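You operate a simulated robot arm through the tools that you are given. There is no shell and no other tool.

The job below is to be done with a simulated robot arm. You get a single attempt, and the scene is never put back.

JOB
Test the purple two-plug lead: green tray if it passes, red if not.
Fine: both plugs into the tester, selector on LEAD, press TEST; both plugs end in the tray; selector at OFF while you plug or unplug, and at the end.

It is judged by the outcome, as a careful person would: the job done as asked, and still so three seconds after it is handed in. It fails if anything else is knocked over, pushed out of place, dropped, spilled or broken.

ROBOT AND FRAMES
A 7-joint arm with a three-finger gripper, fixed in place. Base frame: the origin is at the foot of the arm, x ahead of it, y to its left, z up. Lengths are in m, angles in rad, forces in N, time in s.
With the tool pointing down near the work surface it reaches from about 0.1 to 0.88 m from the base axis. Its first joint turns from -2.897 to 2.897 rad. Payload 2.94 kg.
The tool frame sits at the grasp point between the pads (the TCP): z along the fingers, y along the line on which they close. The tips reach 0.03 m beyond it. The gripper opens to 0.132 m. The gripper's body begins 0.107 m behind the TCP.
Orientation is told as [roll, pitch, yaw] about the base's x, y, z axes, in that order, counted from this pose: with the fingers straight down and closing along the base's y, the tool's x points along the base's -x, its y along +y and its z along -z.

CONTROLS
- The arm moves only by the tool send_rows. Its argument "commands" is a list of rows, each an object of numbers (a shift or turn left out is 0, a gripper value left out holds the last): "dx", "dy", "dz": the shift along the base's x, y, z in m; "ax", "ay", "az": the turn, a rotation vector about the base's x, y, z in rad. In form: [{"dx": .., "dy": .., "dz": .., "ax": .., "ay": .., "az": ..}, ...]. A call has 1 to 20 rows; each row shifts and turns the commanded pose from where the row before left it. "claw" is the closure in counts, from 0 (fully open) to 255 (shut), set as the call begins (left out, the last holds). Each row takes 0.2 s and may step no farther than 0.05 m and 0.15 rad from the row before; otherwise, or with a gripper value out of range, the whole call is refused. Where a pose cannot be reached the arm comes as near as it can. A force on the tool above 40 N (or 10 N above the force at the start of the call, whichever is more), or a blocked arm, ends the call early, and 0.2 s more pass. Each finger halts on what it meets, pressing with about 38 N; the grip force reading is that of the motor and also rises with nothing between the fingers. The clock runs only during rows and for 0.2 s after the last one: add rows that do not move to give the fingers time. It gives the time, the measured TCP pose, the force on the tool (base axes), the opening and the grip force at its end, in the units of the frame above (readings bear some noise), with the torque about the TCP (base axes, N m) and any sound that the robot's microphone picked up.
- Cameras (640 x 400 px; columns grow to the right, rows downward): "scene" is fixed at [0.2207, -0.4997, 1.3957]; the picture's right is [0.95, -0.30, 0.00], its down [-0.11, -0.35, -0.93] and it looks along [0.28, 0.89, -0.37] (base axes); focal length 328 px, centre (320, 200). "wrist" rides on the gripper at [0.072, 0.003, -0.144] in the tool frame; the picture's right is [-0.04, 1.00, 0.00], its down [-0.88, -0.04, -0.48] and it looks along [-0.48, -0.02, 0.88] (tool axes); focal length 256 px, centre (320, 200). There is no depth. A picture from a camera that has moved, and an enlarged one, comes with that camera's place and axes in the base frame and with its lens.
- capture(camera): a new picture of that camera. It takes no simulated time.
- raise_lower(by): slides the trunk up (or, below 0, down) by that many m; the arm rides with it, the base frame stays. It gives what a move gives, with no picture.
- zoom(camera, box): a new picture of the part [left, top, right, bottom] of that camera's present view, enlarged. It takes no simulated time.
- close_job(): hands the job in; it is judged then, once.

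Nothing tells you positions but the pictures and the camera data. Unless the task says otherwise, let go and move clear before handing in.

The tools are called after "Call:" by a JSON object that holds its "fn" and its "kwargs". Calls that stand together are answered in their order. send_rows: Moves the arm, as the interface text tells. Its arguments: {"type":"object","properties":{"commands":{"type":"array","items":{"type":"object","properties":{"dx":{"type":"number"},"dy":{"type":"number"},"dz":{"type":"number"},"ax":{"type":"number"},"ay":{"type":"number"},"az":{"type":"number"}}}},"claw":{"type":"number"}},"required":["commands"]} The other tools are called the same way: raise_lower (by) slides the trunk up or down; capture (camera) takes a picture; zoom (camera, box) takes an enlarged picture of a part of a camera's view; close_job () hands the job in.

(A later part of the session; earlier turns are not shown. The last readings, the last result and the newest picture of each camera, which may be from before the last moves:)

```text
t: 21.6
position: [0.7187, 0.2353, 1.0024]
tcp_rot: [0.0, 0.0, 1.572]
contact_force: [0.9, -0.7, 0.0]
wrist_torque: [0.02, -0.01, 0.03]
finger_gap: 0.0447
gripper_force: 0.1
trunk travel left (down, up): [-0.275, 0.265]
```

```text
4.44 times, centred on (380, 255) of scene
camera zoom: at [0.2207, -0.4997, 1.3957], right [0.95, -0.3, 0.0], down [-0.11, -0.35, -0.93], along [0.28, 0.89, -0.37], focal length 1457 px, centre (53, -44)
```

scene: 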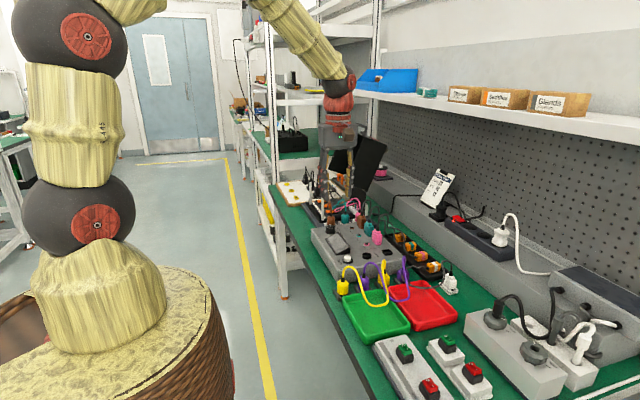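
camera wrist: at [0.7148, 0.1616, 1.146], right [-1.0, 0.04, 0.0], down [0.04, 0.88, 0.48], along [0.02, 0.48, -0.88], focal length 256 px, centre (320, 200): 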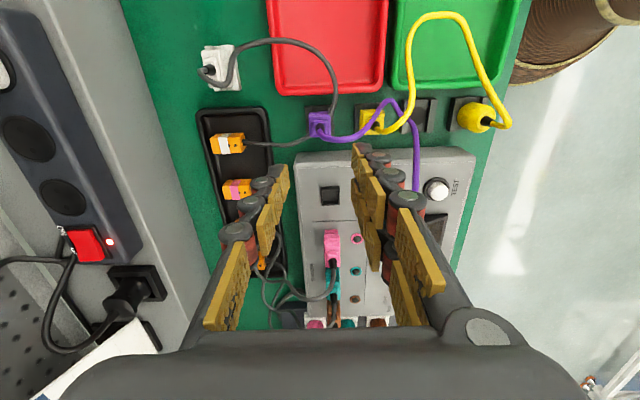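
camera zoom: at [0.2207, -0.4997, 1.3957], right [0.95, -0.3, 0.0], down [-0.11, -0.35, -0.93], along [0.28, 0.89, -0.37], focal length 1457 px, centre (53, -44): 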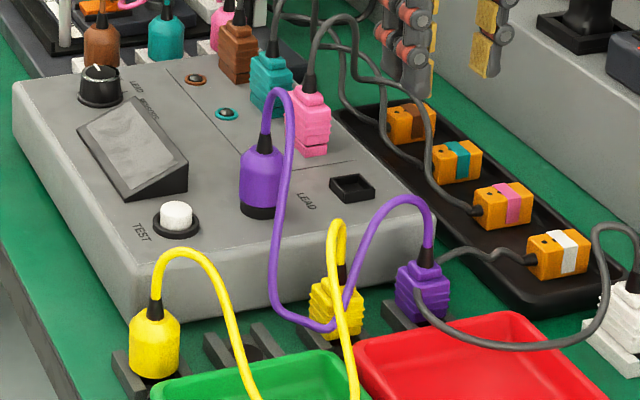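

The purple cable now droops around the yellow square plug. I'll zoom in to see how it routes there and how the purple square plug stands.

Call:
{"fn": "zoom", "kwargs": {"camera": "wrist", "box": [290, 80, 440, 175]}}

Call:
{"fn": "zoom", "kwargs": {"camera": "scene", "box": [375, 245, 425, 295]}}

Call:
{"fn": "zoom", "kwargs": {"camera": "wrist", "box": [295, 95, 345, 145]}}

```text
4.21 times, centred on (365, 128) of wrist
camera zoom: at [0.7148, 0.1616, 1.146], right [-1.0, 0.04, 0.0], down [0.04, 0.88, 0.48], along [0.02, 0.48, -0.88], focal length 1078 px, centre (130, 505)
```

zoom: 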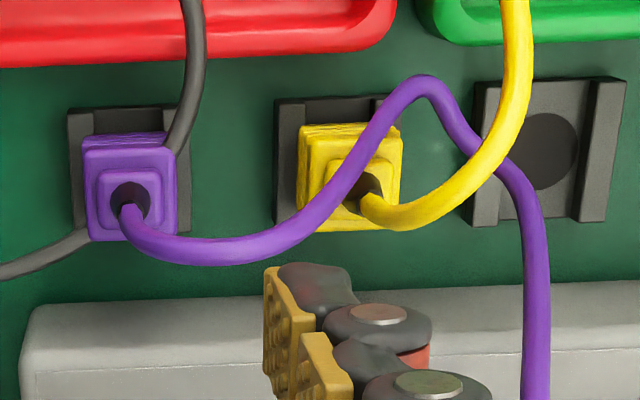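

```text
8.00 times, centred on (400, 270) of scene
camera zoom: at [0.2207, -0.4997, 1.3957], right [0.95, -0.3, 0.0], down [-0.11, -0.35, -0.93], along [0.28, 0.89, -0.37], focal length 2623 px, centre (-320, -360)
```

zoom: 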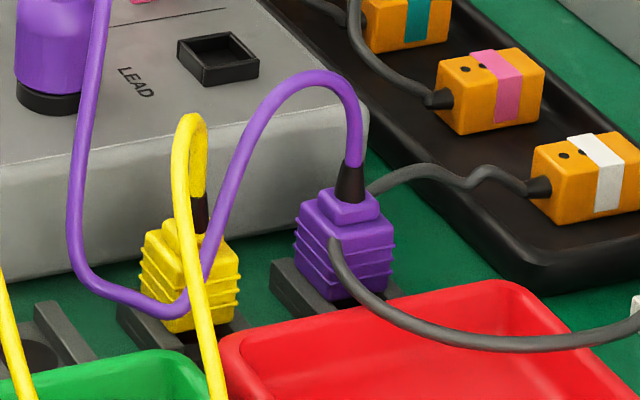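

```text
8.00 times, centred on (320, 120) of wrist
camera zoom: at [0.7148, 0.1616, 1.146], right [-1.0, 0.04, 0.0], down [0.04, 0.88, 0.48], along [0.02, 0.48, -0.88], focal length 2048 px, centre (320, 840)
```

zoom: 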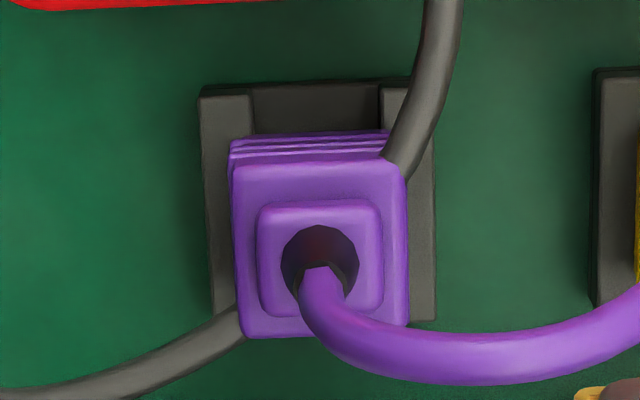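

The purple square plug is at about (0.7175, 0.233), roughly 27 mm wide, and its cable leaves along -x right where one finger would come down. I'll descend slightly on the -y side, then slide +y so the finger just nudges the cable aside.

Call:
{"fn": "send_rows", "kwargs": {"commands": [{"dx": -0.0012, "dy": -0.02}, {"dz": -0.03}, {"dz": -0.03}, {"dz": -0.03}, {"dz": -0.02}, {}]}}

Call:
{"fn": "capture", "kwargs": {"camera": "wrist"}}

Call:
{"fn": "zoom", "kwargs": {"camera": "scene", "box": [355, 215, 435, 295]}}

```text
t: 23.0
position: [0.715, 0.2151, 0.8925]
tcp_rot: [0.0, -0.002, 1.57]
contact_force: [-0.2, 0.1, 0.0]
wrist_torque: [-0.01, 0.0, -0.01]
finger_gap: 0.0451
gripper_force: 0.1
trunk travel left (down, up): [-0.275, 0.265]
```

```text
taken
camera wrist: at [0.7121, 0.1424, 1.0363], right [-1.0, 0.04, 0.0], down [0.04, 0.88, 0.48], along [0.02, 0.48, -0.88], focal length 256 px, centre (320, 200)
```

wrist: 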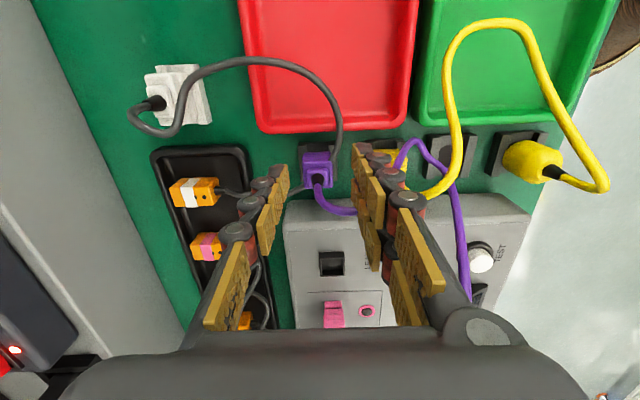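

```text
5.00 times, centred on (395, 255) of scene
camera zoom: at [0.2207, -0.4997, 1.3957], right [0.95, -0.3, 0.0], down [-0.11, -0.35, -0.93], along [0.28, 0.89, -0.37], focal length 1639 px, centre (-55, -75)
```

zoom: 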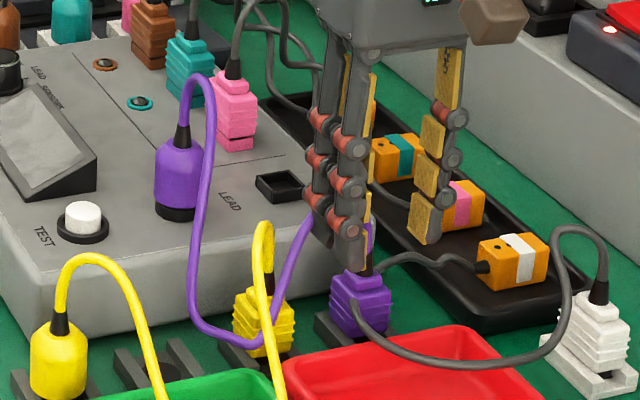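

The fingers are on the -y side of the cable arch and centred on the plug in x. Descending to the grasp height, then sliding +y.

Call:
{"fn": "send_rows", "kwargs": {"commands": [{"dx": 0.001, "dz": -0.015}, {"dz": -0.015}, {"dz": -0.015}, {"dz": -0.01}, {"dz": -0.0055}, {}]}}

Call:
{"fn": "capture", "kwargs": {"camera": "wrist"}}

Call:
{"fn": "zoom", "kwargs": {"camera": "scene", "box": [365, 235, 425, 295]}}

```text
t: 24.4
position: [0.7141, 0.2132, 0.8359]
tcp_rot: [0.001, -0.001, 1.571]
contact_force: [-14.4, -1.2, 33.8]
wrist_torque: [-0.66, 1.36, -0.24]
finger_gap: 0.0588
gripper_force: 8.7
trunk travel left (down, up): [-0.275, 0.265]
```

```text
taken
camera wrist: at [0.7107, 0.141, 0.9792], right [-1.0, 0.04, 0.0], down [0.04, 0.88, 0.48], along [0.02, 0.48, -0.88], focal length 256 px, centre (320, 200)
```

wrist: 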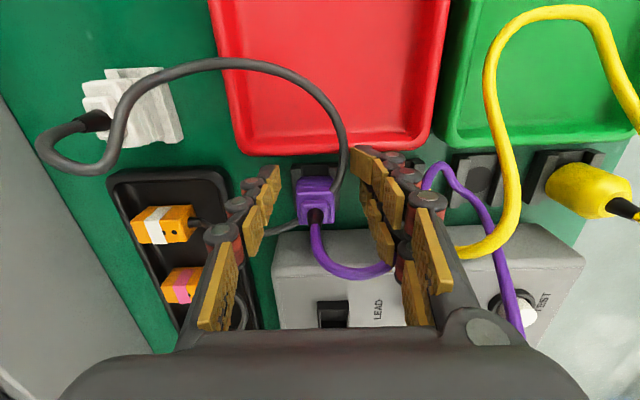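

```text
6.67 times, centred on (395, 265) of scene
camera zoom: at [0.2207, -0.4997, 1.3957], right [0.95, -0.3, 0.0], down [-0.11, -0.35, -0.93], along [0.28, 0.89, -0.37], focal length 2186 px, centre (-180, -233)
```

zoom: 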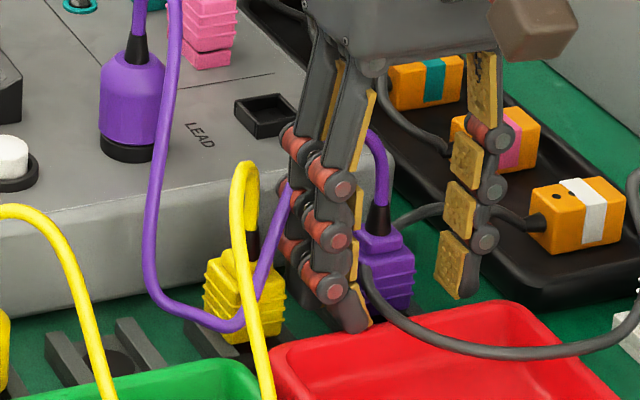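

Contact: one finger is touching something, 34 N up with the fingers being spread, likely the red tray's rim or the holder. I'll back up right away and look.

Call:
{"fn": "send_rows", "kwargs": {"commands": [{"dz": 0.01}, {"dz": 0.02}, {"dz": 0.02}, {}]}}

Call:
{"fn": "capture", "kwargs": {"camera": "wrist"}}

Call:
{"fn": "zoom", "kwargs": {"camera": "scene", "box": [365, 235, 465, 335]}}

```text
t: 25.4
position: [0.7166, 0.2136, 0.8813]
tcp_rot: [0.001, 0.0, 1.571]
contact_force: [-1.0, -0.6, 0.0]
wrist_torque: [0.01, -0.02, 0.0]
finger_gap: 0.045
gripper_force: 0.1
trunk travel left (down, up): [-0.275, 0.265]
```

```text
taken
camera wrist: at [0.7136, 0.1402, 1.0259], right [-1.0, 0.04, 0.0], down [0.04, 0.88, 0.48], along [0.02, 0.47, -0.88], focal length 256 px, centre (320, 200)
```

wrist: 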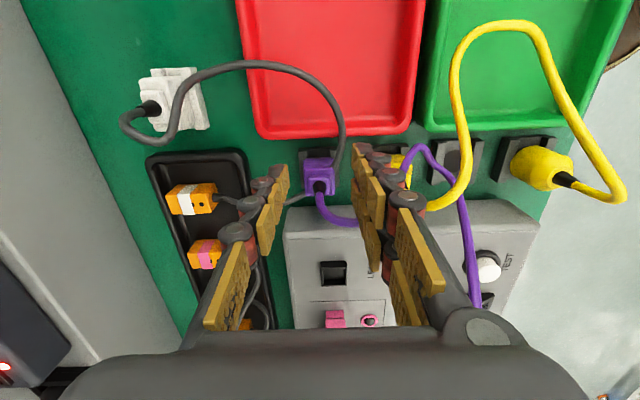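

```text
4.00 times, centred on (415, 285) of scene
camera zoom: at [0.2207, -0.4997, 1.3957], right [0.95, -0.3, 0.0], down [-0.11, -0.35, -0.93], along [0.28, 0.89, -0.37], focal length 1311 px, centre (-60, -140)
```

zoom: 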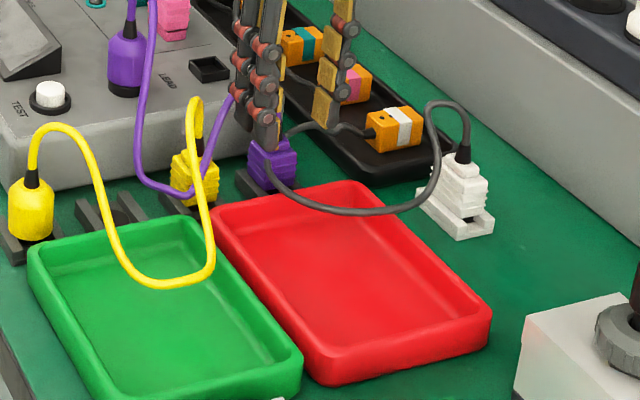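

The torque reading puts the contact at the red tray's rim, under a finger prong that is wider in y than I assumed; nothing was displaced. The -x side has two prongs with a slot between them, so I'll raise, centre on the plug at y≈0.2335 and descend with the cable running through that slot, as worked for the first plug.

Call:
{"fn": "send_rows", "kwargs": {"commands": [{"dz": 0.03}, {"dz": 0.02}, {"dy": 0.0195}, {}]}}

Call:
{"fn": "capture", "kwargs": {"camera": "wrist"}}

Call:
{"fn": "zoom", "kwargs": {"camera": "scene", "box": [375, 225, 425, 275]}}

Call:
{"fn": "zoom", "kwargs": {"camera": "wrist", "box": [240, 110, 420, 240]}}

```text
t: 26.4
position: [0.7155, 0.2333, 0.9312]
tcp_rot: [0.0, -0.001, 1.57]
contact_force: [-1.0, -0.5, -0.8]
wrist_torque: [-0.02, 0.01, -0.01]
finger_gap: 0.0449
gripper_force: 0.0
trunk travel left (down, up): [-0.275, 0.265]
```

```text
taken
camera wrist: at [0.7127, 0.1605, 1.0752], right [-1.0, 0.04, 0.0], down [0.04, 0.88, 0.48], along [0.02, 0.47, -0.88], focal length 256 px, centre (320, 200)
```

wrist: 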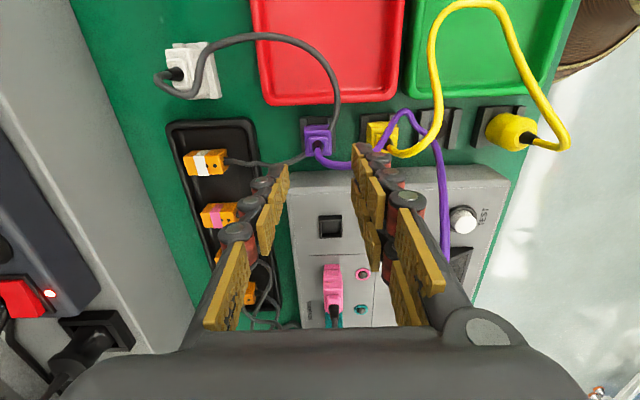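

```text
8.00 times, centred on (400, 250) of scene
camera zoom: at [0.2207, -0.4997, 1.3957], right [0.95, -0.3, 0.0], down [-0.11, -0.35, -0.93], along [0.28, 0.89, -0.37], focal length 2623 px, centre (-320, -200)
```

zoom: 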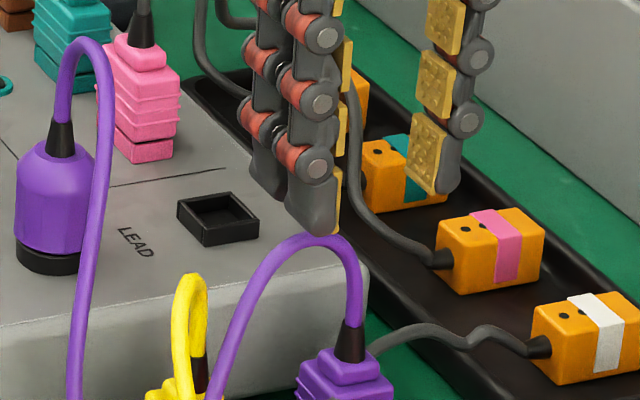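

```text
3.08 times, centred on (330, 175) of wrist
camera zoom: at [0.7127, 0.1605, 1.0752], right [-1.0, 0.04, 0.0], down [0.04, 0.88, 0.48], along [0.02, 0.47, -0.88], focal length 788 px, centre (289, 277)
```

zoom: 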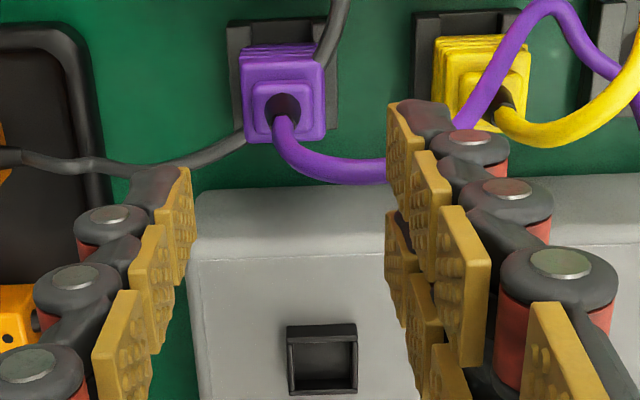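

The pair of prongs sits about ±15 mm around the plug's centre line, leaving a slot for the cable. Descending in two stages.

Call:
{"fn": "send_rows", "kwargs": {"commands": [{"dz": -0.02}, {"dz": -0.02}, {"dz": -0.015}, {"dz": -0.01}, {}]}}

Call:
{"fn": "zoom", "kwargs": {"camera": "scene", "box": [370, 230, 430, 290]}}

Call:
{"fn": "zoom", "kwargs": {"camera": "wrist", "box": [240, 110, 420, 240]}}

```text
t: 27.6
position: [0.7165, 0.2316, 0.8662]
tcp_rot: [0.0, 0.0, 1.57]
contact_force: [0.2, -0.6, -0.3]
wrist_torque: [-0.01, -0.06, 0.01]
finger_gap: 0.0448
gripper_force: 0.1
trunk travel left (down, up): [-0.275, 0.265]
```

```text
6.67 times, centred on (400, 260) of scene
camera zoom: at [0.2207, -0.4997, 1.3957], right [0.95, -0.3, 0.0], down [-0.11, -0.35, -0.93], along [0.28, 0.89, -0.37], focal length 2186 px, centre (-213, -200)
```

zoom: 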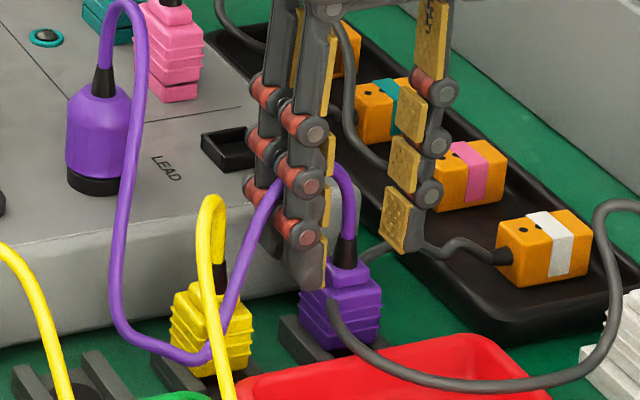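

```text
3.08 times, centred on (330, 175) of wrist
camera zoom: at [0.7137, 0.1598, 1.0105], right [-1.0, 0.04, 0.0], down [0.04, 0.88, 0.48], along [0.02, 0.48, -0.88], focal length 788 px, centre (289, 277)
```

zoom: 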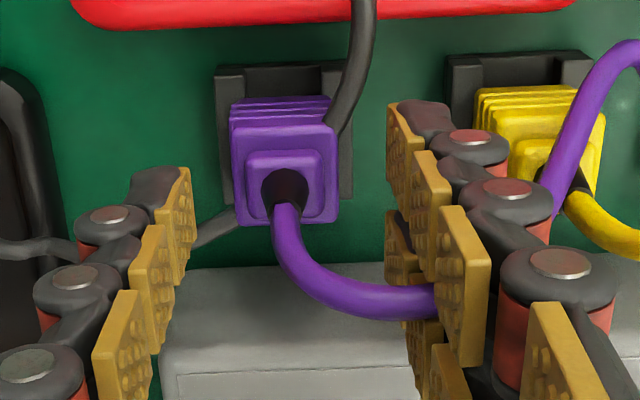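

The cable passes neatly between the prongs and the plug is centred. Lowering the last 34 mm.

Call:
{"fn": "send_rows", "kwargs": {"commands": [{"dz": -0.01}, {"dz": -0.01}, {"dz": -0.008}, {"dz": -0.006}, {}]}}

Call:
{"fn": "zoom", "kwargs": {"camera": "scene", "box": [370, 230, 430, 290]}}

Call:
{"fn": "zoom", "kwargs": {"camera": "wrist", "box": [240, 110, 420, 240]}}

```text
t: 28.8
position: [0.7167, 0.2334, 0.8319]
tcp_rot: [0.0, 0.001, 1.57]
contact_force: [-0.7, -0.4, 0.5]
wrist_torque: [0.0, -0.01, 0.02]
finger_gap: 0.0449
gripper_force: 0.1
trunk travel left (down, up): [-0.275, 0.265]
```

```text
6.67 times, centred on (400, 260) of scene
camera zoom: at [0.2207, -0.4997, 1.3957], right [0.95, -0.3, 0.0], down [-0.11, -0.35, -0.93], along [0.28, 0.89, -0.37], focal length 2186 px, centre (-213, -200)
```

zoom: 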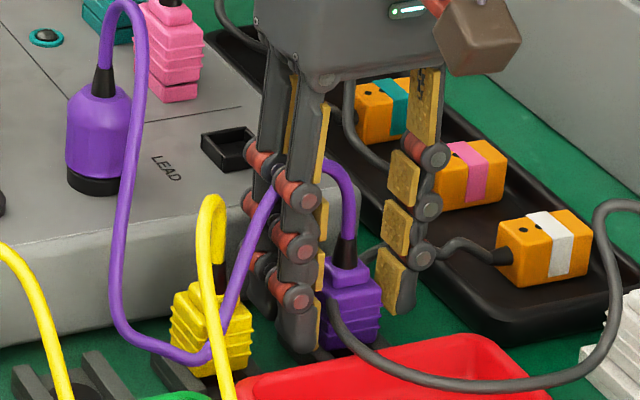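

```text
3.08 times, centred on (330, 175) of wrist
camera zoom: at [0.7143, 0.1606, 0.9768], right [-1.0, 0.04, 0.0], down [0.04, 0.88, 0.48], along [0.02, 0.48, -0.88], focal length 788 px, centre (289, 277)
```

zoom: 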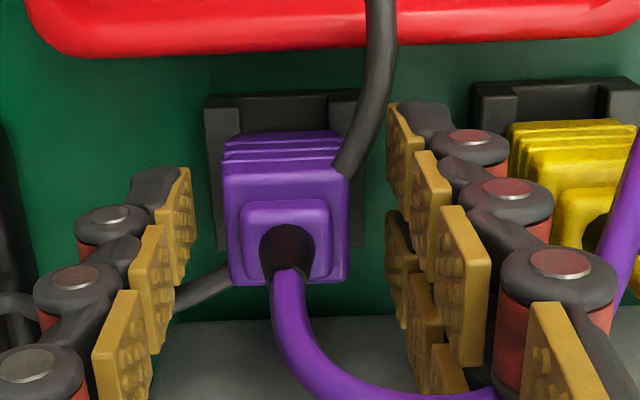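

Plug centred between the fingers with no contact. Closing.

Call:
{"fn": "send_rows", "kwargs": {"commands": [{}, {}, {}, {}, {}], "claw": 235}}

Call:
{"fn": "zoom", "kwargs": {"camera": "scene", "box": [370, 230, 430, 290]}}

Call:
{"fn": "zoom", "kwargs": {"camera": "wrist", "box": [240, 110, 420, 240]}}

```text
t: 30.0
position: [0.7169, 0.2344, 0.8335]
tcp_rot: [0.0, 0.001, 1.569]
contact_force: [0.8, 0.7, 1.8]
wrist_torque: [0.04, -0.02, 0.01]
finger_gap: 0.0257
gripper_force: 38.1
trunk travel left (down, up): [-0.275, 0.265]
```

```text
6.67 times, centred on (400, 260) of scene
camera zoom: at [0.2207, -0.4997, 1.3957], right [0.95, -0.3, 0.0], down [-0.11, -0.35, -0.93], along [0.28, 0.89, -0.37], focal length 2186 px, centre (-213, -200)
```

zoom: 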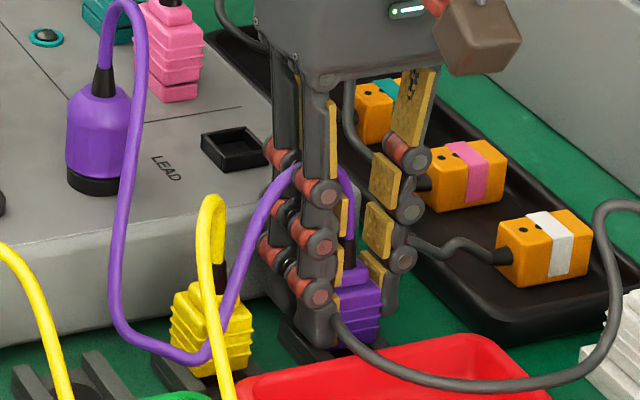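

```text
3.08 times, centred on (330, 175) of wrist
camera zoom: at [0.7143, 0.1606, 0.9768], right [-1.0, 0.04, 0.0], down [0.04, 0.88, 0.48], along [0.02, 0.48, -0.88], focal length 788 px, centre (289, 277)
```

zoom: 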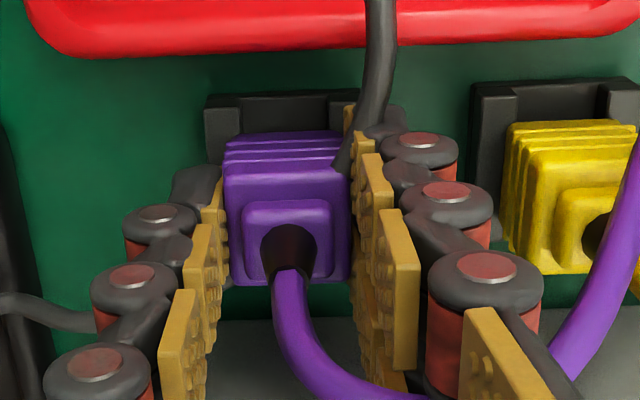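

Gripped at about 26 mm. Lifting straight up, checking forces and the neighbouring grey cable.

Call:
{"fn": "send_rows", "kwargs": {"commands": [{"dz": 0.005}, {"dz": 0.01}, {"dz": 0.015}, {"dz": 0.02}, {}]}}

Call:
{"fn": "zoom", "kwargs": {"camera": "scene", "box": [350, 200, 470, 310]}}

Call:
{"fn": "capture", "kwargs": {"camera": "wrist"}}

```text
t: 31.2
position: [0.7159, 0.2322, 0.8827]
tcp_rot: [0.0, -0.001, 1.57]
contact_force: [-0.3, 0.0, -1.3]
wrist_torque: [0.0, 0.03, 0.03]
finger_gap: 0.0255
gripper_force: 38.8
trunk travel left (down, up): [-0.275, 0.265]
```

```text
3.64 times, centred on (410, 255) of scene
camera zoom: at [0.2207, -0.4997, 1.3957], right [0.95, -0.3, 0.0], down [-0.11, -0.35, -0.93], along [0.28, 0.89, -0.37], focal length 1192 px, centre (-7, 0)
```

zoom: 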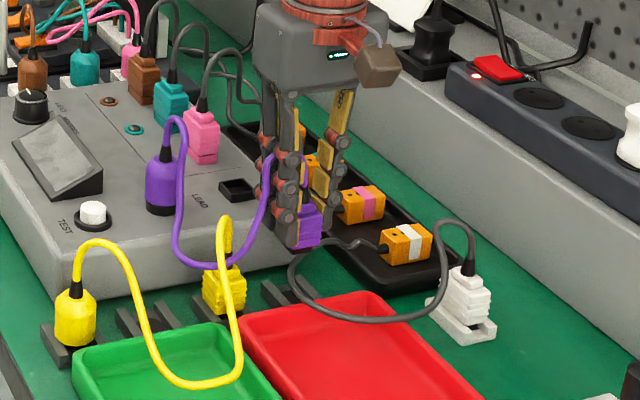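

```text
taken
camera wrist: at [0.7135, 0.1598, 1.0275], right [-1.0, 0.04, 0.0], down [0.04, 0.88, 0.48], along [0.02, 0.47, -0.88], focal length 256 px, centre (320, 200)
```

wrist: 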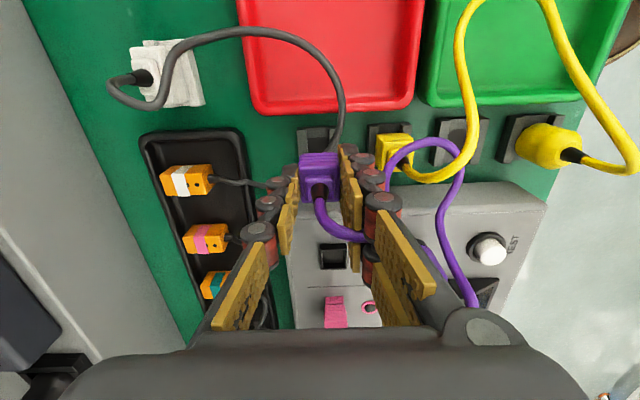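

Clean lift; the grey cable stayed in place. Raising further and moving past the square socket to see it from above.

Call:
{"fn": "send_rows", "kwargs": {"commands": [{"dz": 0.04}, {"dz": 0.04}, {"dz": 0.025, "dy": 0.02}, {"dy": 0.03, "dx": -0.003}, {"dy": 0.03, "dx": -0.004}, {"dy": 0.03, "dx": -0.003}, {"dy": 0.025}, {}]}}

Call:
{"fn": "capture", "kwargs": {"camera": "wrist"}}

Call:
{"fn": "zoom", "kwargs": {"camera": "wrist", "box": [265, 40, 425, 140]}}

Call:
{"fn": "zoom", "kwargs": {"camera": "scene", "box": [330, 180, 450, 290]}}

```text
t: 33.0
position: [0.7084, 0.3706, 0.9873]
tcp_rot: [-0.002, -0.001, 1.57]
contact_force: [-0.3, 0.5, 0.4]
wrist_torque: [-0.01, 0.03, -0.02]
finger_gap: 0.0258
gripper_force: 37.7
trunk travel left (down, up): [-0.275, 0.265]
```

```text
taken
camera wrist: at [0.7046, 0.2972, 1.1305], right [-1.0, 0.04, 0.0], down [0.04, 0.88, 0.48], along [0.02, 0.47, -0.88], focal length 256 px, centre (320, 200)
```

wrist: 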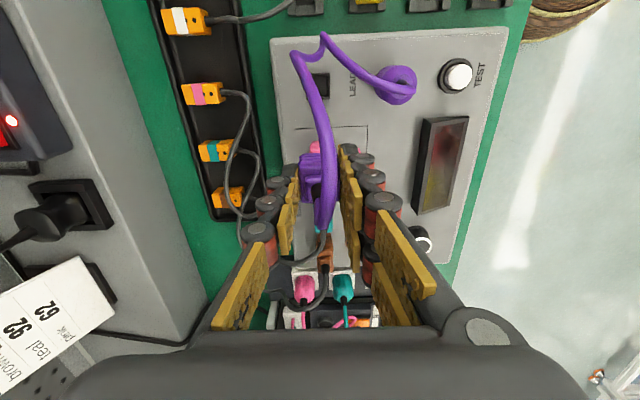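

```text
4.00 times, centred on (345, 90) of wrist
camera zoom: at [0.7046, 0.2972, 1.1305], right [-1.0, 0.04, 0.0], down [0.04, 0.88, 0.48], along [0.02, 0.47, -0.88], focal length 1024 px, centre (220, 640)
```

zoom: 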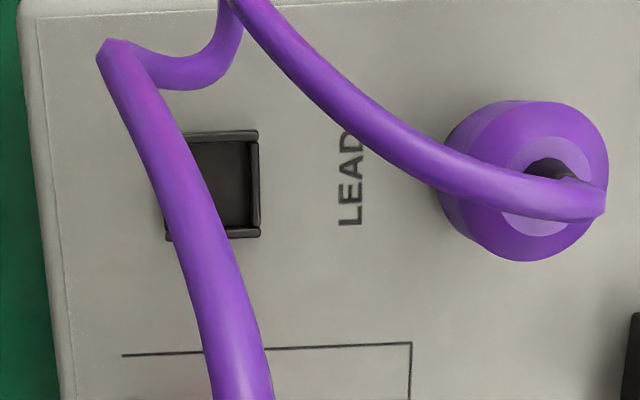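

```text
3.64 times, centred on (390, 235) of scene
camera zoom: at [0.2207, -0.4997, 1.3957], right [0.95, -0.3, 0.0], down [-0.11, -0.35, -0.93], along [0.28, 0.89, -0.37], focal length 1192 px, centre (66, 73)
```

zoom: 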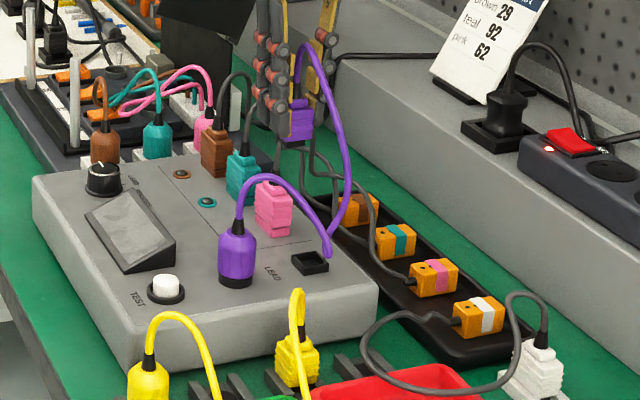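

The square socket is at about (0.707, 0.320). I'll hover above it and compare plug and socket in both views.

Call:
{"fn": "send_rows", "kwargs": {"commands": [{"dy": -0.025}, {"dy": -0.022, "dz": -0.03}, {"dz": -0.03}, {"dz": -0.02}, {}]}}

Call:
{"fn": "zoom", "kwargs": {"camera": "scene", "box": [376, 232, 404, 260]}}

Call:
{"fn": "zoom", "kwargs": {"camera": "wrist", "box": [270, 120, 370, 240]}}

Call:
{"fn": "capture", "kwargs": {"camera": "wrist"}}

```text
t: 34.2
position: [0.7063, 0.3226, 0.9069]
tcp_rot: [0.002, 0.001, 1.57]
contact_force: [-0.3, -0.4, 0.3]
wrist_torque: [0.0, 0.04, -0.01]
finger_gap: 0.0258
gripper_force: 38.3
trunk travel left (down, up): [-0.275, 0.265]
```

```text
14.29 times, centred on (390, 246) of scene
camera zoom: at [0.2207, -0.4997, 1.3957], right [0.95, -0.3, 0.0], down [-0.11, -0.35, -0.93], along [0.28, 0.89, -0.37], focal length 4684 px, centre (-680, -457)
```

zoom: 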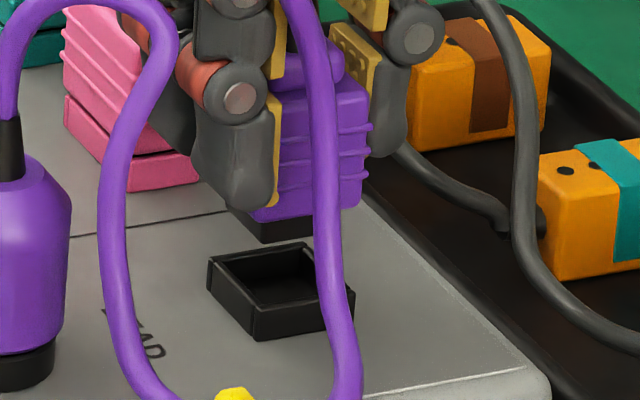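

```text
3.33 times, centred on (320, 180) of wrist
camera zoom: at [0.7037, 0.2495, 1.0518], right [-1.0, 0.04, 0.0], down [0.04, 0.88, 0.48], along [0.02, 0.48, -0.88], focal length 853 px, centre (320, 267)
```

zoom: 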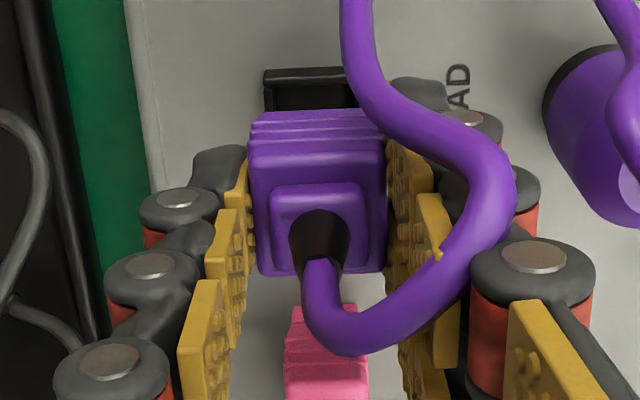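

```text
taken
camera wrist: at [0.7037, 0.2495, 1.0518], right [-1.0, 0.04, 0.0], down [0.04, 0.88, 0.48], along [0.02, 0.48, -0.88], focal length 256 px, centre (320, 200)
```

wrist: 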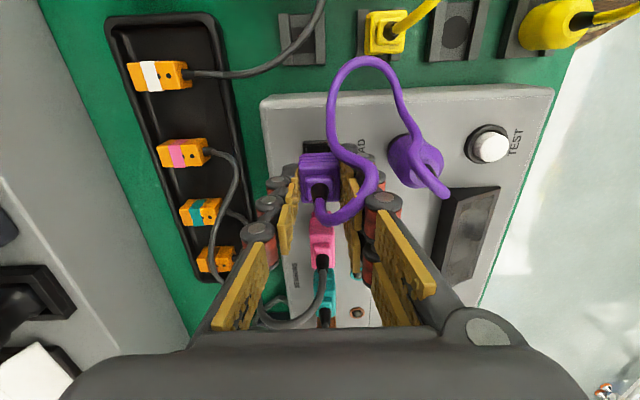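

Comparing both views, the plug needs roughly +1 mm in x and -3 mm in y. I'll apply that, lower part-way and check again.

Call:
{"fn": "send_rows", "kwargs": {"commands": [{"dx": 0.0008, "dy": -0.003}, {"dz": -0.004}, {"dz": -0.004}, {}]}}

Call:
{"fn": "zoom", "kwargs": {"camera": "scene", "box": [382, 240, 402, 256]}}

Call:
{"fn": "zoom", "kwargs": {"camera": "wrist", "box": [280, 125, 370, 205]}}

```text
t: 35.2
position: [0.7086, 0.3184, 0.9001]
tcp_rot: [0.001, 0.0, 1.571]
contact_force: [0.2, 0.1, -1.4]
wrist_torque: [0.04, -0.05, -0.03]
finger_gap: 0.0257
gripper_force: 38.2
trunk travel left (down, up): [-0.275, 0.265]
```

```text
16.00 times, centred on (392, 248) of scene
camera zoom: at [0.2207, -0.4997, 1.3957], right [0.95, -0.3, 0.0], down [-0.11, -0.35, -0.93], along [0.28, 0.89, -0.37], focal length 5246 px, centre (-832, -568)
```

zoom: 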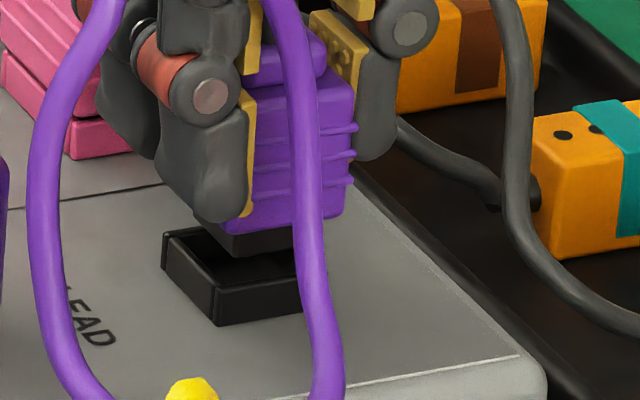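

```text
5.00 times, centred on (325, 165) of wrist
camera zoom: at [0.7049, 0.2459, 1.0442], right [-1.0, 0.04, 0.0], down [0.04, 0.88, 0.48], along [0.02, 0.48, -0.88], focal length 1280 px, centre (295, 375)
```

zoom: 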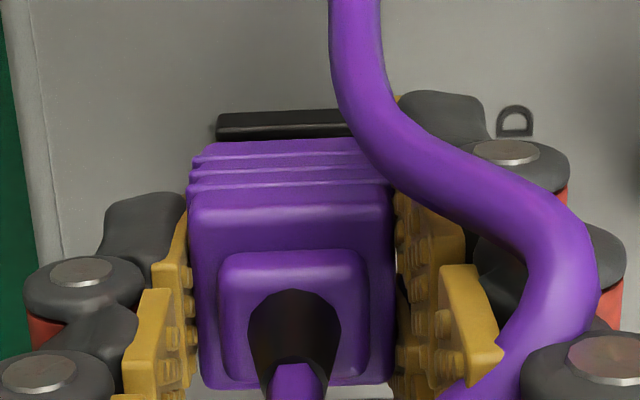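

Views are close but I want finer detail on the nose versus the socket opening before inserting.

Call:
{"fn": "zoom", "kwargs": {"camera": "scene", "box": [386, 244, 396, 251]}}

Call:
{"fn": "zoom", "kwargs": {"camera": "wrist", "box": [300, 140, 345, 168]}}

```text
16.00 times, centred on (391, 248) of scene
camera zoom: at [0.2207, -0.4997, 1.3957], right [0.95, -0.3, 0.0], down [-0.11, -0.35, -0.93], along [0.28, 0.89, -0.37], focal length 5246 px, centre (-816, -560)
```

zoom: 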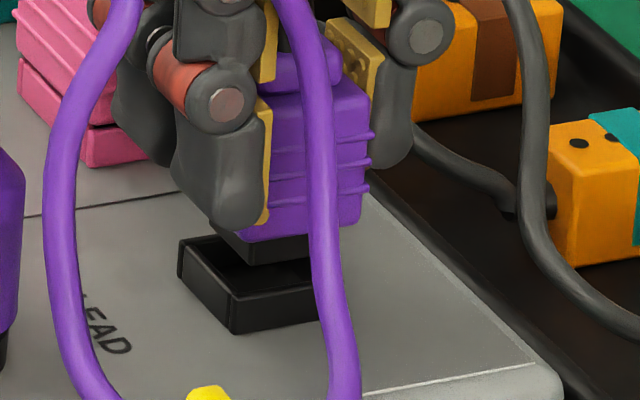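

```text
14.22 times, centred on (322, 154) of wrist
camera zoom: at [0.7049, 0.2459, 1.0442], right [-1.0, 0.04, 0.0], down [0.04, 0.88, 0.48], along [0.02, 0.48, -0.88], focal length 3641 px, centre (284, 854)
```

zoom: 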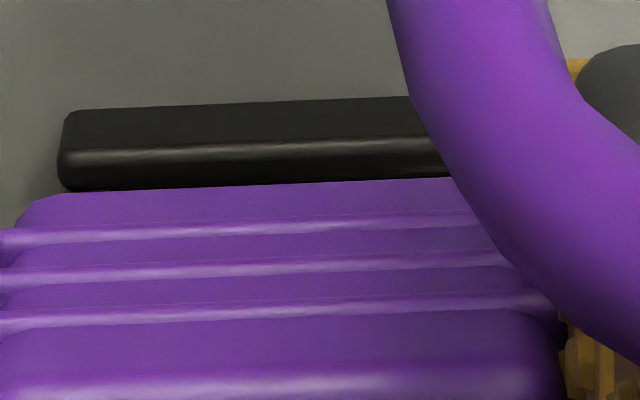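

The socket's rim top edge is now clearer: the plug looks about 1 mm too far in -y. I'll shift +1 mm in y and lower slowly while watching forces.

Call:
{"fn": "send_rows", "kwargs": {"commands": [{"dy": 0.001, "dx": 0.0003}, {"dz": -0.002}, {"dz": -0.002}, {"dz": -0.0015}, {}]}}

Call:
{"fn": "zoom", "kwargs": {"camera": "scene", "box": [382, 240, 402, 256]}}

Call:
{"fn": "zoom", "kwargs": {"camera": "wrist", "box": [300, 140, 345, 168]}}

```text
t: 36.4
position: [0.7086, 0.3202, 0.8928]
tcp_rot: [0.0, 0.0, 1.57]
contact_force: [-0.1, 0.0, -0.9]
wrist_torque: [0.02, -0.02, 0.0]
finger_gap: 0.0257
gripper_force: 38.5
trunk travel left (down, up): [-0.275, 0.265]
```

```text
16.00 times, centred on (392, 248) of scene
camera zoom: at [0.2207, -0.4997, 1.3957], right [0.95, -0.3, 0.0], down [-0.11, -0.35, -0.93], along [0.28, 0.89, -0.37], focal length 5246 px, centre (-832, -568)
```

zoom: 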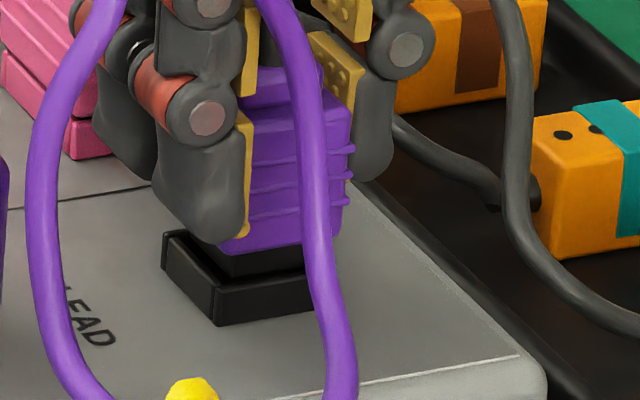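

```text
14.22 times, centred on (322, 154) of wrist
camera zoom: at [0.7056, 0.2475, 1.0385], right [-1.0, 0.04, 0.0], down [0.04, 0.88, 0.48], along [0.02, 0.48, -0.88], focal length 3641 px, centre (284, 854)
```

zoom: 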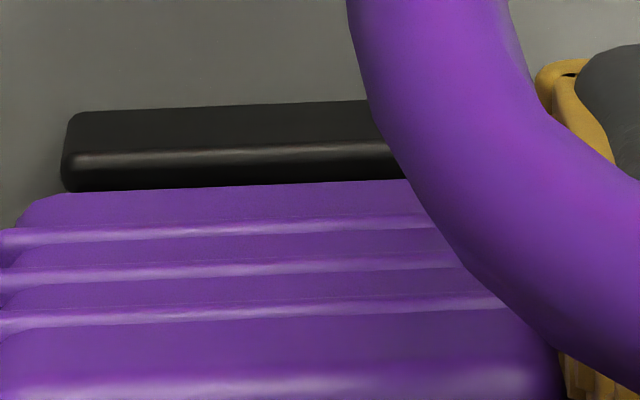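

No contact yet; nose is just at the rim. I'll creep down in 1 mm steps and read the contact.

Call:
{"fn": "send_rows", "kwargs": {"commands": [{"dz": -0.001}, {"dz": -0.001}, {}]}}

Call:
{"fn": "zoom", "kwargs": {"camera": "scene", "box": [382, 240, 402, 256]}}

```text
t: 37.2
position: [0.7079, 0.3194, 0.8925]
tcp_rot: [0.001, -0.001, 1.571]
contact_force: [0.6, 0.0, 0.0]
wrist_torque: [0.02, 0.01, 0.0]
finger_gap: 0.0258
gripper_force: 37.8
trunk travel left (down, up): [-0.275, 0.265]
```

```text
16.00 times, centred on (392, 248) of scene
camera zoom: at [0.2207, -0.4997, 1.3957], right [0.95, -0.3, 0.0], down [-0.11, -0.35, -0.93], along [0.28, 0.89, -0.37], focal length 5246 px, centre (-832, -568)
```

zoom: 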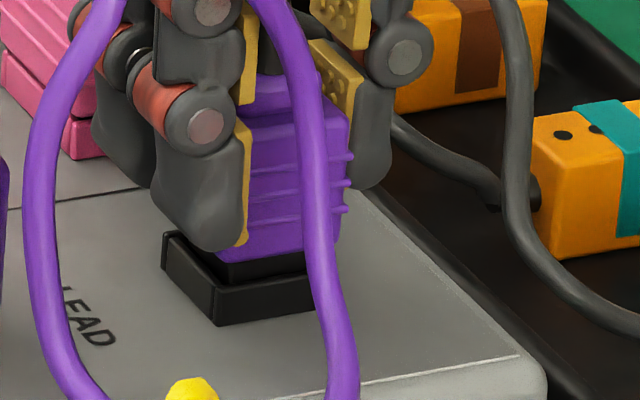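

Still no contact and the nose appears to be entering. Continuing.

Call:
{"fn": "send_rows", "kwargs": {"commands": [{"dz": -0.001}, {"dz": -0.001}, {"dz": -0.001}, {}]}}

Call:
{"fn": "zoom", "kwargs": {"camera": "scene", "box": [382, 240, 402, 256]}}

```text
t: 38.2
position: [0.7096, 0.3192, 0.8885]
tcp_rot: [0.001, 0.0, 1.569]
contact_force: [-0.4, 0.0, -0.5]
wrist_torque: [0.02, 0.04, 0.02]
finger_gap: 0.0256
gripper_force: 37.7
trunk travel left (down, up): [-0.275, 0.265]
```

```text
16.00 times, centred on (392, 248) of scene
camera zoom: at [0.2207, -0.4997, 1.3957], right [0.95, -0.3, 0.0], down [-0.11, -0.35, -0.93], along [0.28, 0.89, -0.37], focal length 5246 px, centre (-832, -568)
```

zoom: 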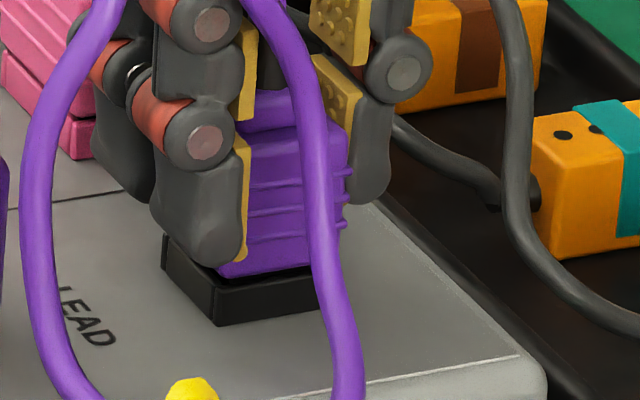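

It slid into the socket without force. A little further until it seats.

Call:
{"fn": "send_rows", "kwargs": {"commands": [{"dz": -0.001}, {"dz": -0.001}, {}]}}

Call:
{"fn": "zoom", "kwargs": {"camera": "scene", "box": [382, 240, 402, 256]}}

```text
t: 39.0
position: [0.7077, 0.3192, 0.8887]
tcp_rot: [-0.001, 0.001, 1.574]
contact_force: [-7.0, 2.8, 7.0]
wrist_torque: [0.11, 0.31, -0.02]
finger_gap: 0.0259
gripper_force: 37.8
trunk travel left (down, up): [-0.275, 0.265]
```

```text
16.00 times, centred on (392, 248) of scene
camera zoom: at [0.2207, -0.4997, 1.3957], right [0.95, -0.3, 0.0], down [-0.11, -0.35, -0.93], along [0.28, 0.89, -0.37], focal length 5246 px, centre (-832, -568)
```

zoom: 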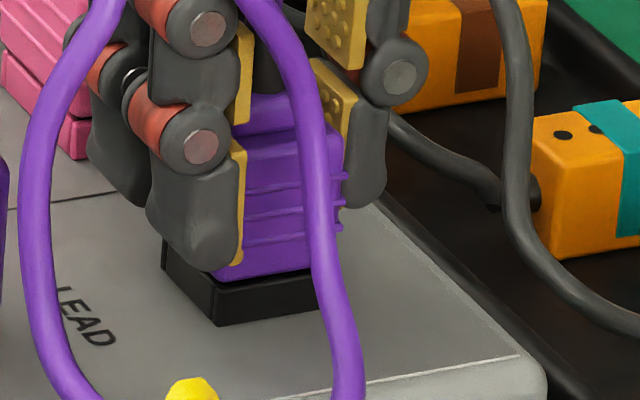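

Touching with a small side force; I'll ease -x and press a bit more to make sure it is fully home.

Call:
{"fn": "send_rows", "kwargs": {"commands": [{"dx": -0.0007, "dy": 0.0003}, {"dz": -0.001}, {"dz": -0.001}, {}]}}

Call:
{"fn": "zoom", "kwargs": {"camera": "scene", "box": [382, 240, 402, 256]}}

```text
t: 40.0
position: [0.7081, 0.3202, 0.8883]
tcp_rot: [-0.004, -0.002, 1.571]
contact_force: [-7.2, 0.1, 19.6]
wrist_torque: [-0.11, 0.26, 0.03]
finger_gap: 0.0259
gripper_force: 38.4
trunk travel left (down, up): [-0.275, 0.265]
```

```text
16.00 times, centred on (392, 248) of scene
camera zoom: at [0.2207, -0.4997, 1.3957], right [0.95, -0.3, 0.0], down [-0.11, -0.35, -0.93], along [0.28, 0.89, -0.37], focal length 5246 px, centre (-832, -568)
```

zoom: 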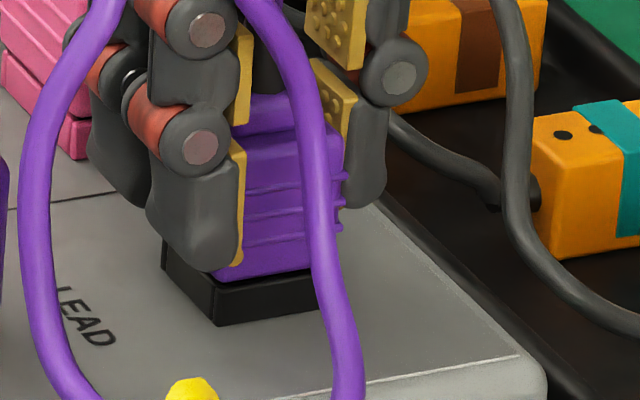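

No further travel while the force rises, so it's seated. Relieving and releasing.

Call:
{"fn": "send_rows", "kwargs": {"commands": [{"dz": 0.001, "dx": -0.0005}, {"dz": 0.001}, {}]}}

Call:
{"fn": "send_rows", "kwargs": {"commands": [{}, {}, {}], "claw": 168}}

Call:
{"fn": "send_rows", "kwargs": {"commands": [{"dz": 0.01}, {"dz": 0.03}, {"dz": 0.04}, {"dz": 0.04}, {}]}}

Call:
{"fn": "capture", "kwargs": {"camera": "wrist"}}

Call:
{"fn": "zoom", "kwargs": {"camera": "scene", "box": [320, 200, 430, 300]}}

```text
t: 40.8
position: [0.7078, 0.3191, 0.8874]
tcp_rot: [-0.003, -0.001, 1.571]
contact_force: [6.6, 4.1, 9.1]
wrist_torque: [0.2, -0.28, 0.0]
finger_gap: 0.0257
gripper_force: 37.6
trunk travel left (down, up): [-0.275, 0.265]
```

```text
t: 41.6
position: [0.7064, 0.3207, 0.8876]
tcp_rot: [0.002, 0.0, 1.571]
contact_force: [-0.2, -0.3, 0.3]
wrist_torque: [-0.01, 0.03, 0.0]
finger_gap: 0.0452
gripper_force: 0.0
trunk travel left (down, up): [-0.275, 0.265]
```

```text
t: 42.8
position: [0.706, 0.3201, 1.0066]
tcp_rot: [0.001, 0.001, 1.569]
contact_force: [-0.4, -0.7, -0.7]
wrist_torque: [0.0, -0.01, 0.03]
finger_gap: 0.0449
gripper_force: 0.1
trunk travel left (down, up): [-0.275, 0.265]
```

```text
taken
camera wrist: at [0.7034, 0.247, 1.1518], right [-1.0, 0.04, 0.0], down [0.04, 0.88, 0.48], along [0.02, 0.47, -0.88], focal length 256 px, centre (320, 200)
```

wrist: 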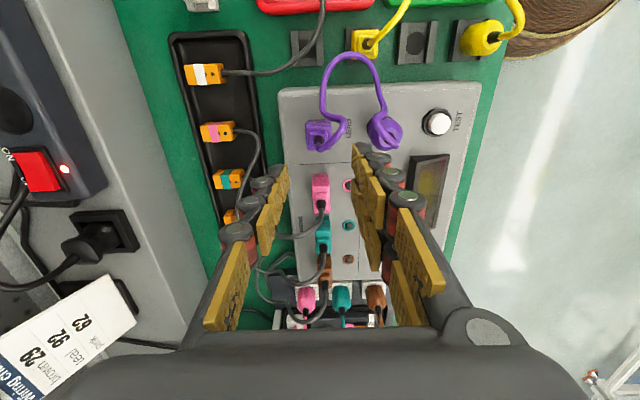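

```text
4.00 times, centred on (375, 250) of scene
camera zoom: at [0.2207, -0.4997, 1.3957], right [0.95, -0.3, 0.0], down [-0.11, -0.35, -0.93], along [0.28, 0.89, -0.37], focal length 1311 px, centre (100, 0)
```

zoom: 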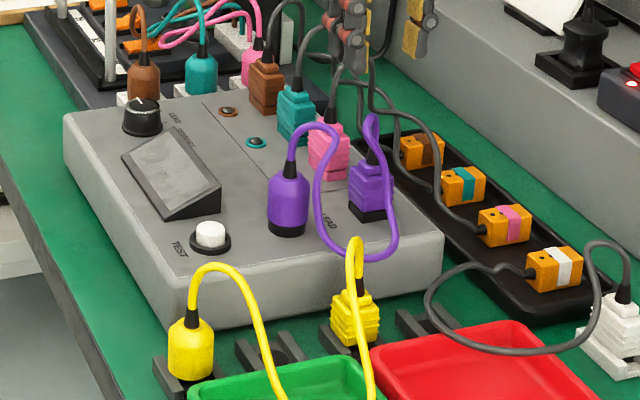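

Both purple plugs are in the LEAD sockets and the selector is still at OFF. Next I'll go over to the selector knob and measure it from above.

Call:
{"fn": "send_rows", "kwargs": {"commands": [{"dz": 0.03}, {"dx": -0.025, "dy": 0.042}, {"dx": -0.025, "dy": 0.042}, {"dx": -0.025, "dy": 0.042}, {"dx": -0.025, "dy": 0.042}, {"dx": -0.024, "dy": 0.047}, {}]}}

Call:
{"fn": "capture", "kwargs": {"camera": "wrist"}}

Call:
{"fn": "zoom", "kwargs": {"camera": "wrist", "box": [270, 60, 370, 150]}}

Call:
{"fn": "zoom", "kwargs": {"camera": "scene", "box": [305, 190, 365, 240]}}

```text
refused: row 6 steps farther than a row can; nothing moved
```

```text
taken
camera wrist: at [0.7034, 0.247, 1.1518], right [-1.0, 0.04, 0.0], down [0.04, 0.88, 0.48], along [0.02, 0.47, -0.88], focal length 256 px, centre (320, 200)
```

wrist: 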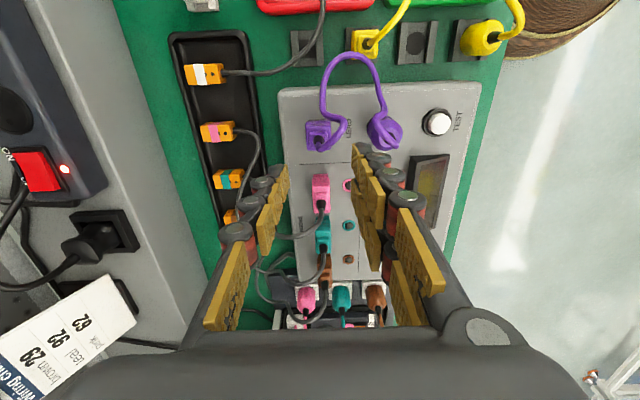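

```text
4.44 times, centred on (320, 105) of wrist
camera zoom: at [0.7034, 0.247, 1.1518], right [-1.0, 0.04, 0.0], down [0.04, 0.88, 0.48], along [0.02, 0.47, -0.88], focal length 1138 px, centre (320, 622)
```

zoom: 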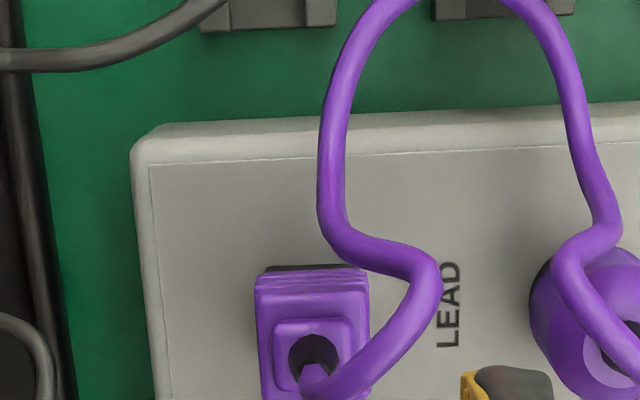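

```text
8.00 times, centred on (335, 215) of scene
camera zoom: at [0.2207, -0.4997, 1.3957], right [0.95, -0.3, 0.0], down [-0.11, -0.35, -0.93], along [0.28, 0.89, -0.37], focal length 2623 px, centre (200, 80)
```

zoom: 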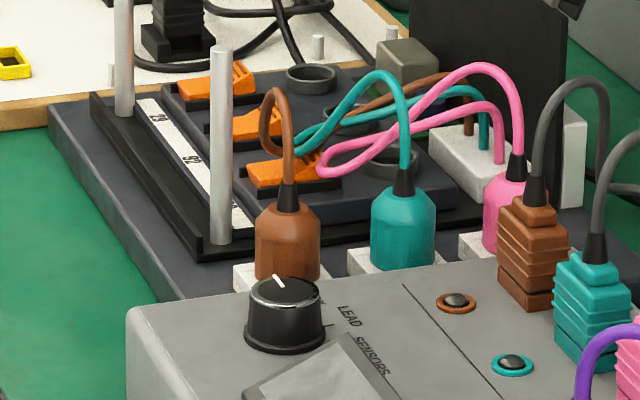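

One step was too long, so nothing moved. Resending with shorter steps; the rods and brown plug beyond the knob are far enough away.

Call:
{"fn": "send_rows", "kwargs": {"commands": [{"dz": 0.03}, {"dx": -0.0207, "dy": 0.036}, {"dx": -0.0207, "dy": 0.036}, {"dx": -0.0207, "dy": 0.036}, {"dx": -0.0207, "dy": 0.036}, {"dx": -0.0207, "dy": 0.036}, {"dx": -0.0205, "dy": 0.035}, {}]}}

Call:
{"fn": "capture", "kwargs": {"camera": "wrist"}}

Call:
{"fn": "zoom", "kwargs": {"camera": "wrist", "box": [270, 80, 370, 170]}}

```text
t: 44.6
position: [0.5806, 0.5349, 1.0372]
tcp_rot: [0.001, -0.001, 1.571]
contact_force: [0.1, -0.9, -0.5]
wrist_torque: [-0.01, 0.0, -0.02]
finger_gap: 0.0447
gripper_force: 0.1
trunk travel left (down, up): [-0.275, 0.265]
```

```text
taken
camera wrist: at [0.5782, 0.4617, 1.182], right [-1.0, 0.04, 0.0], down [0.04, 0.88, 0.48], along [0.02, 0.47, -0.88], focal length 256 px, centre (320, 200)
```

wrist: 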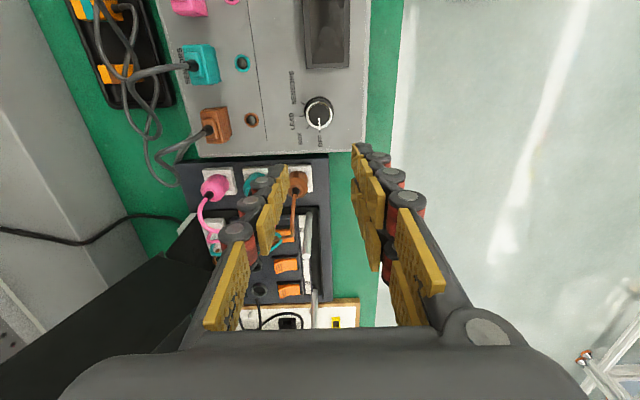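

```text
4.44 times, centred on (320, 125) of wrist
camera zoom: at [0.5782, 0.4617, 1.182], right [-1.0, 0.04, 0.0], down [0.04, 0.88, 0.48], along [0.02, 0.47, -0.88], focal length 1138 px, centre (320, 533)
```

zoom: 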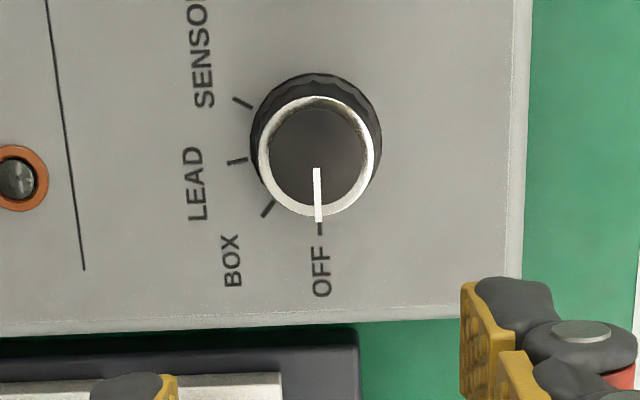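

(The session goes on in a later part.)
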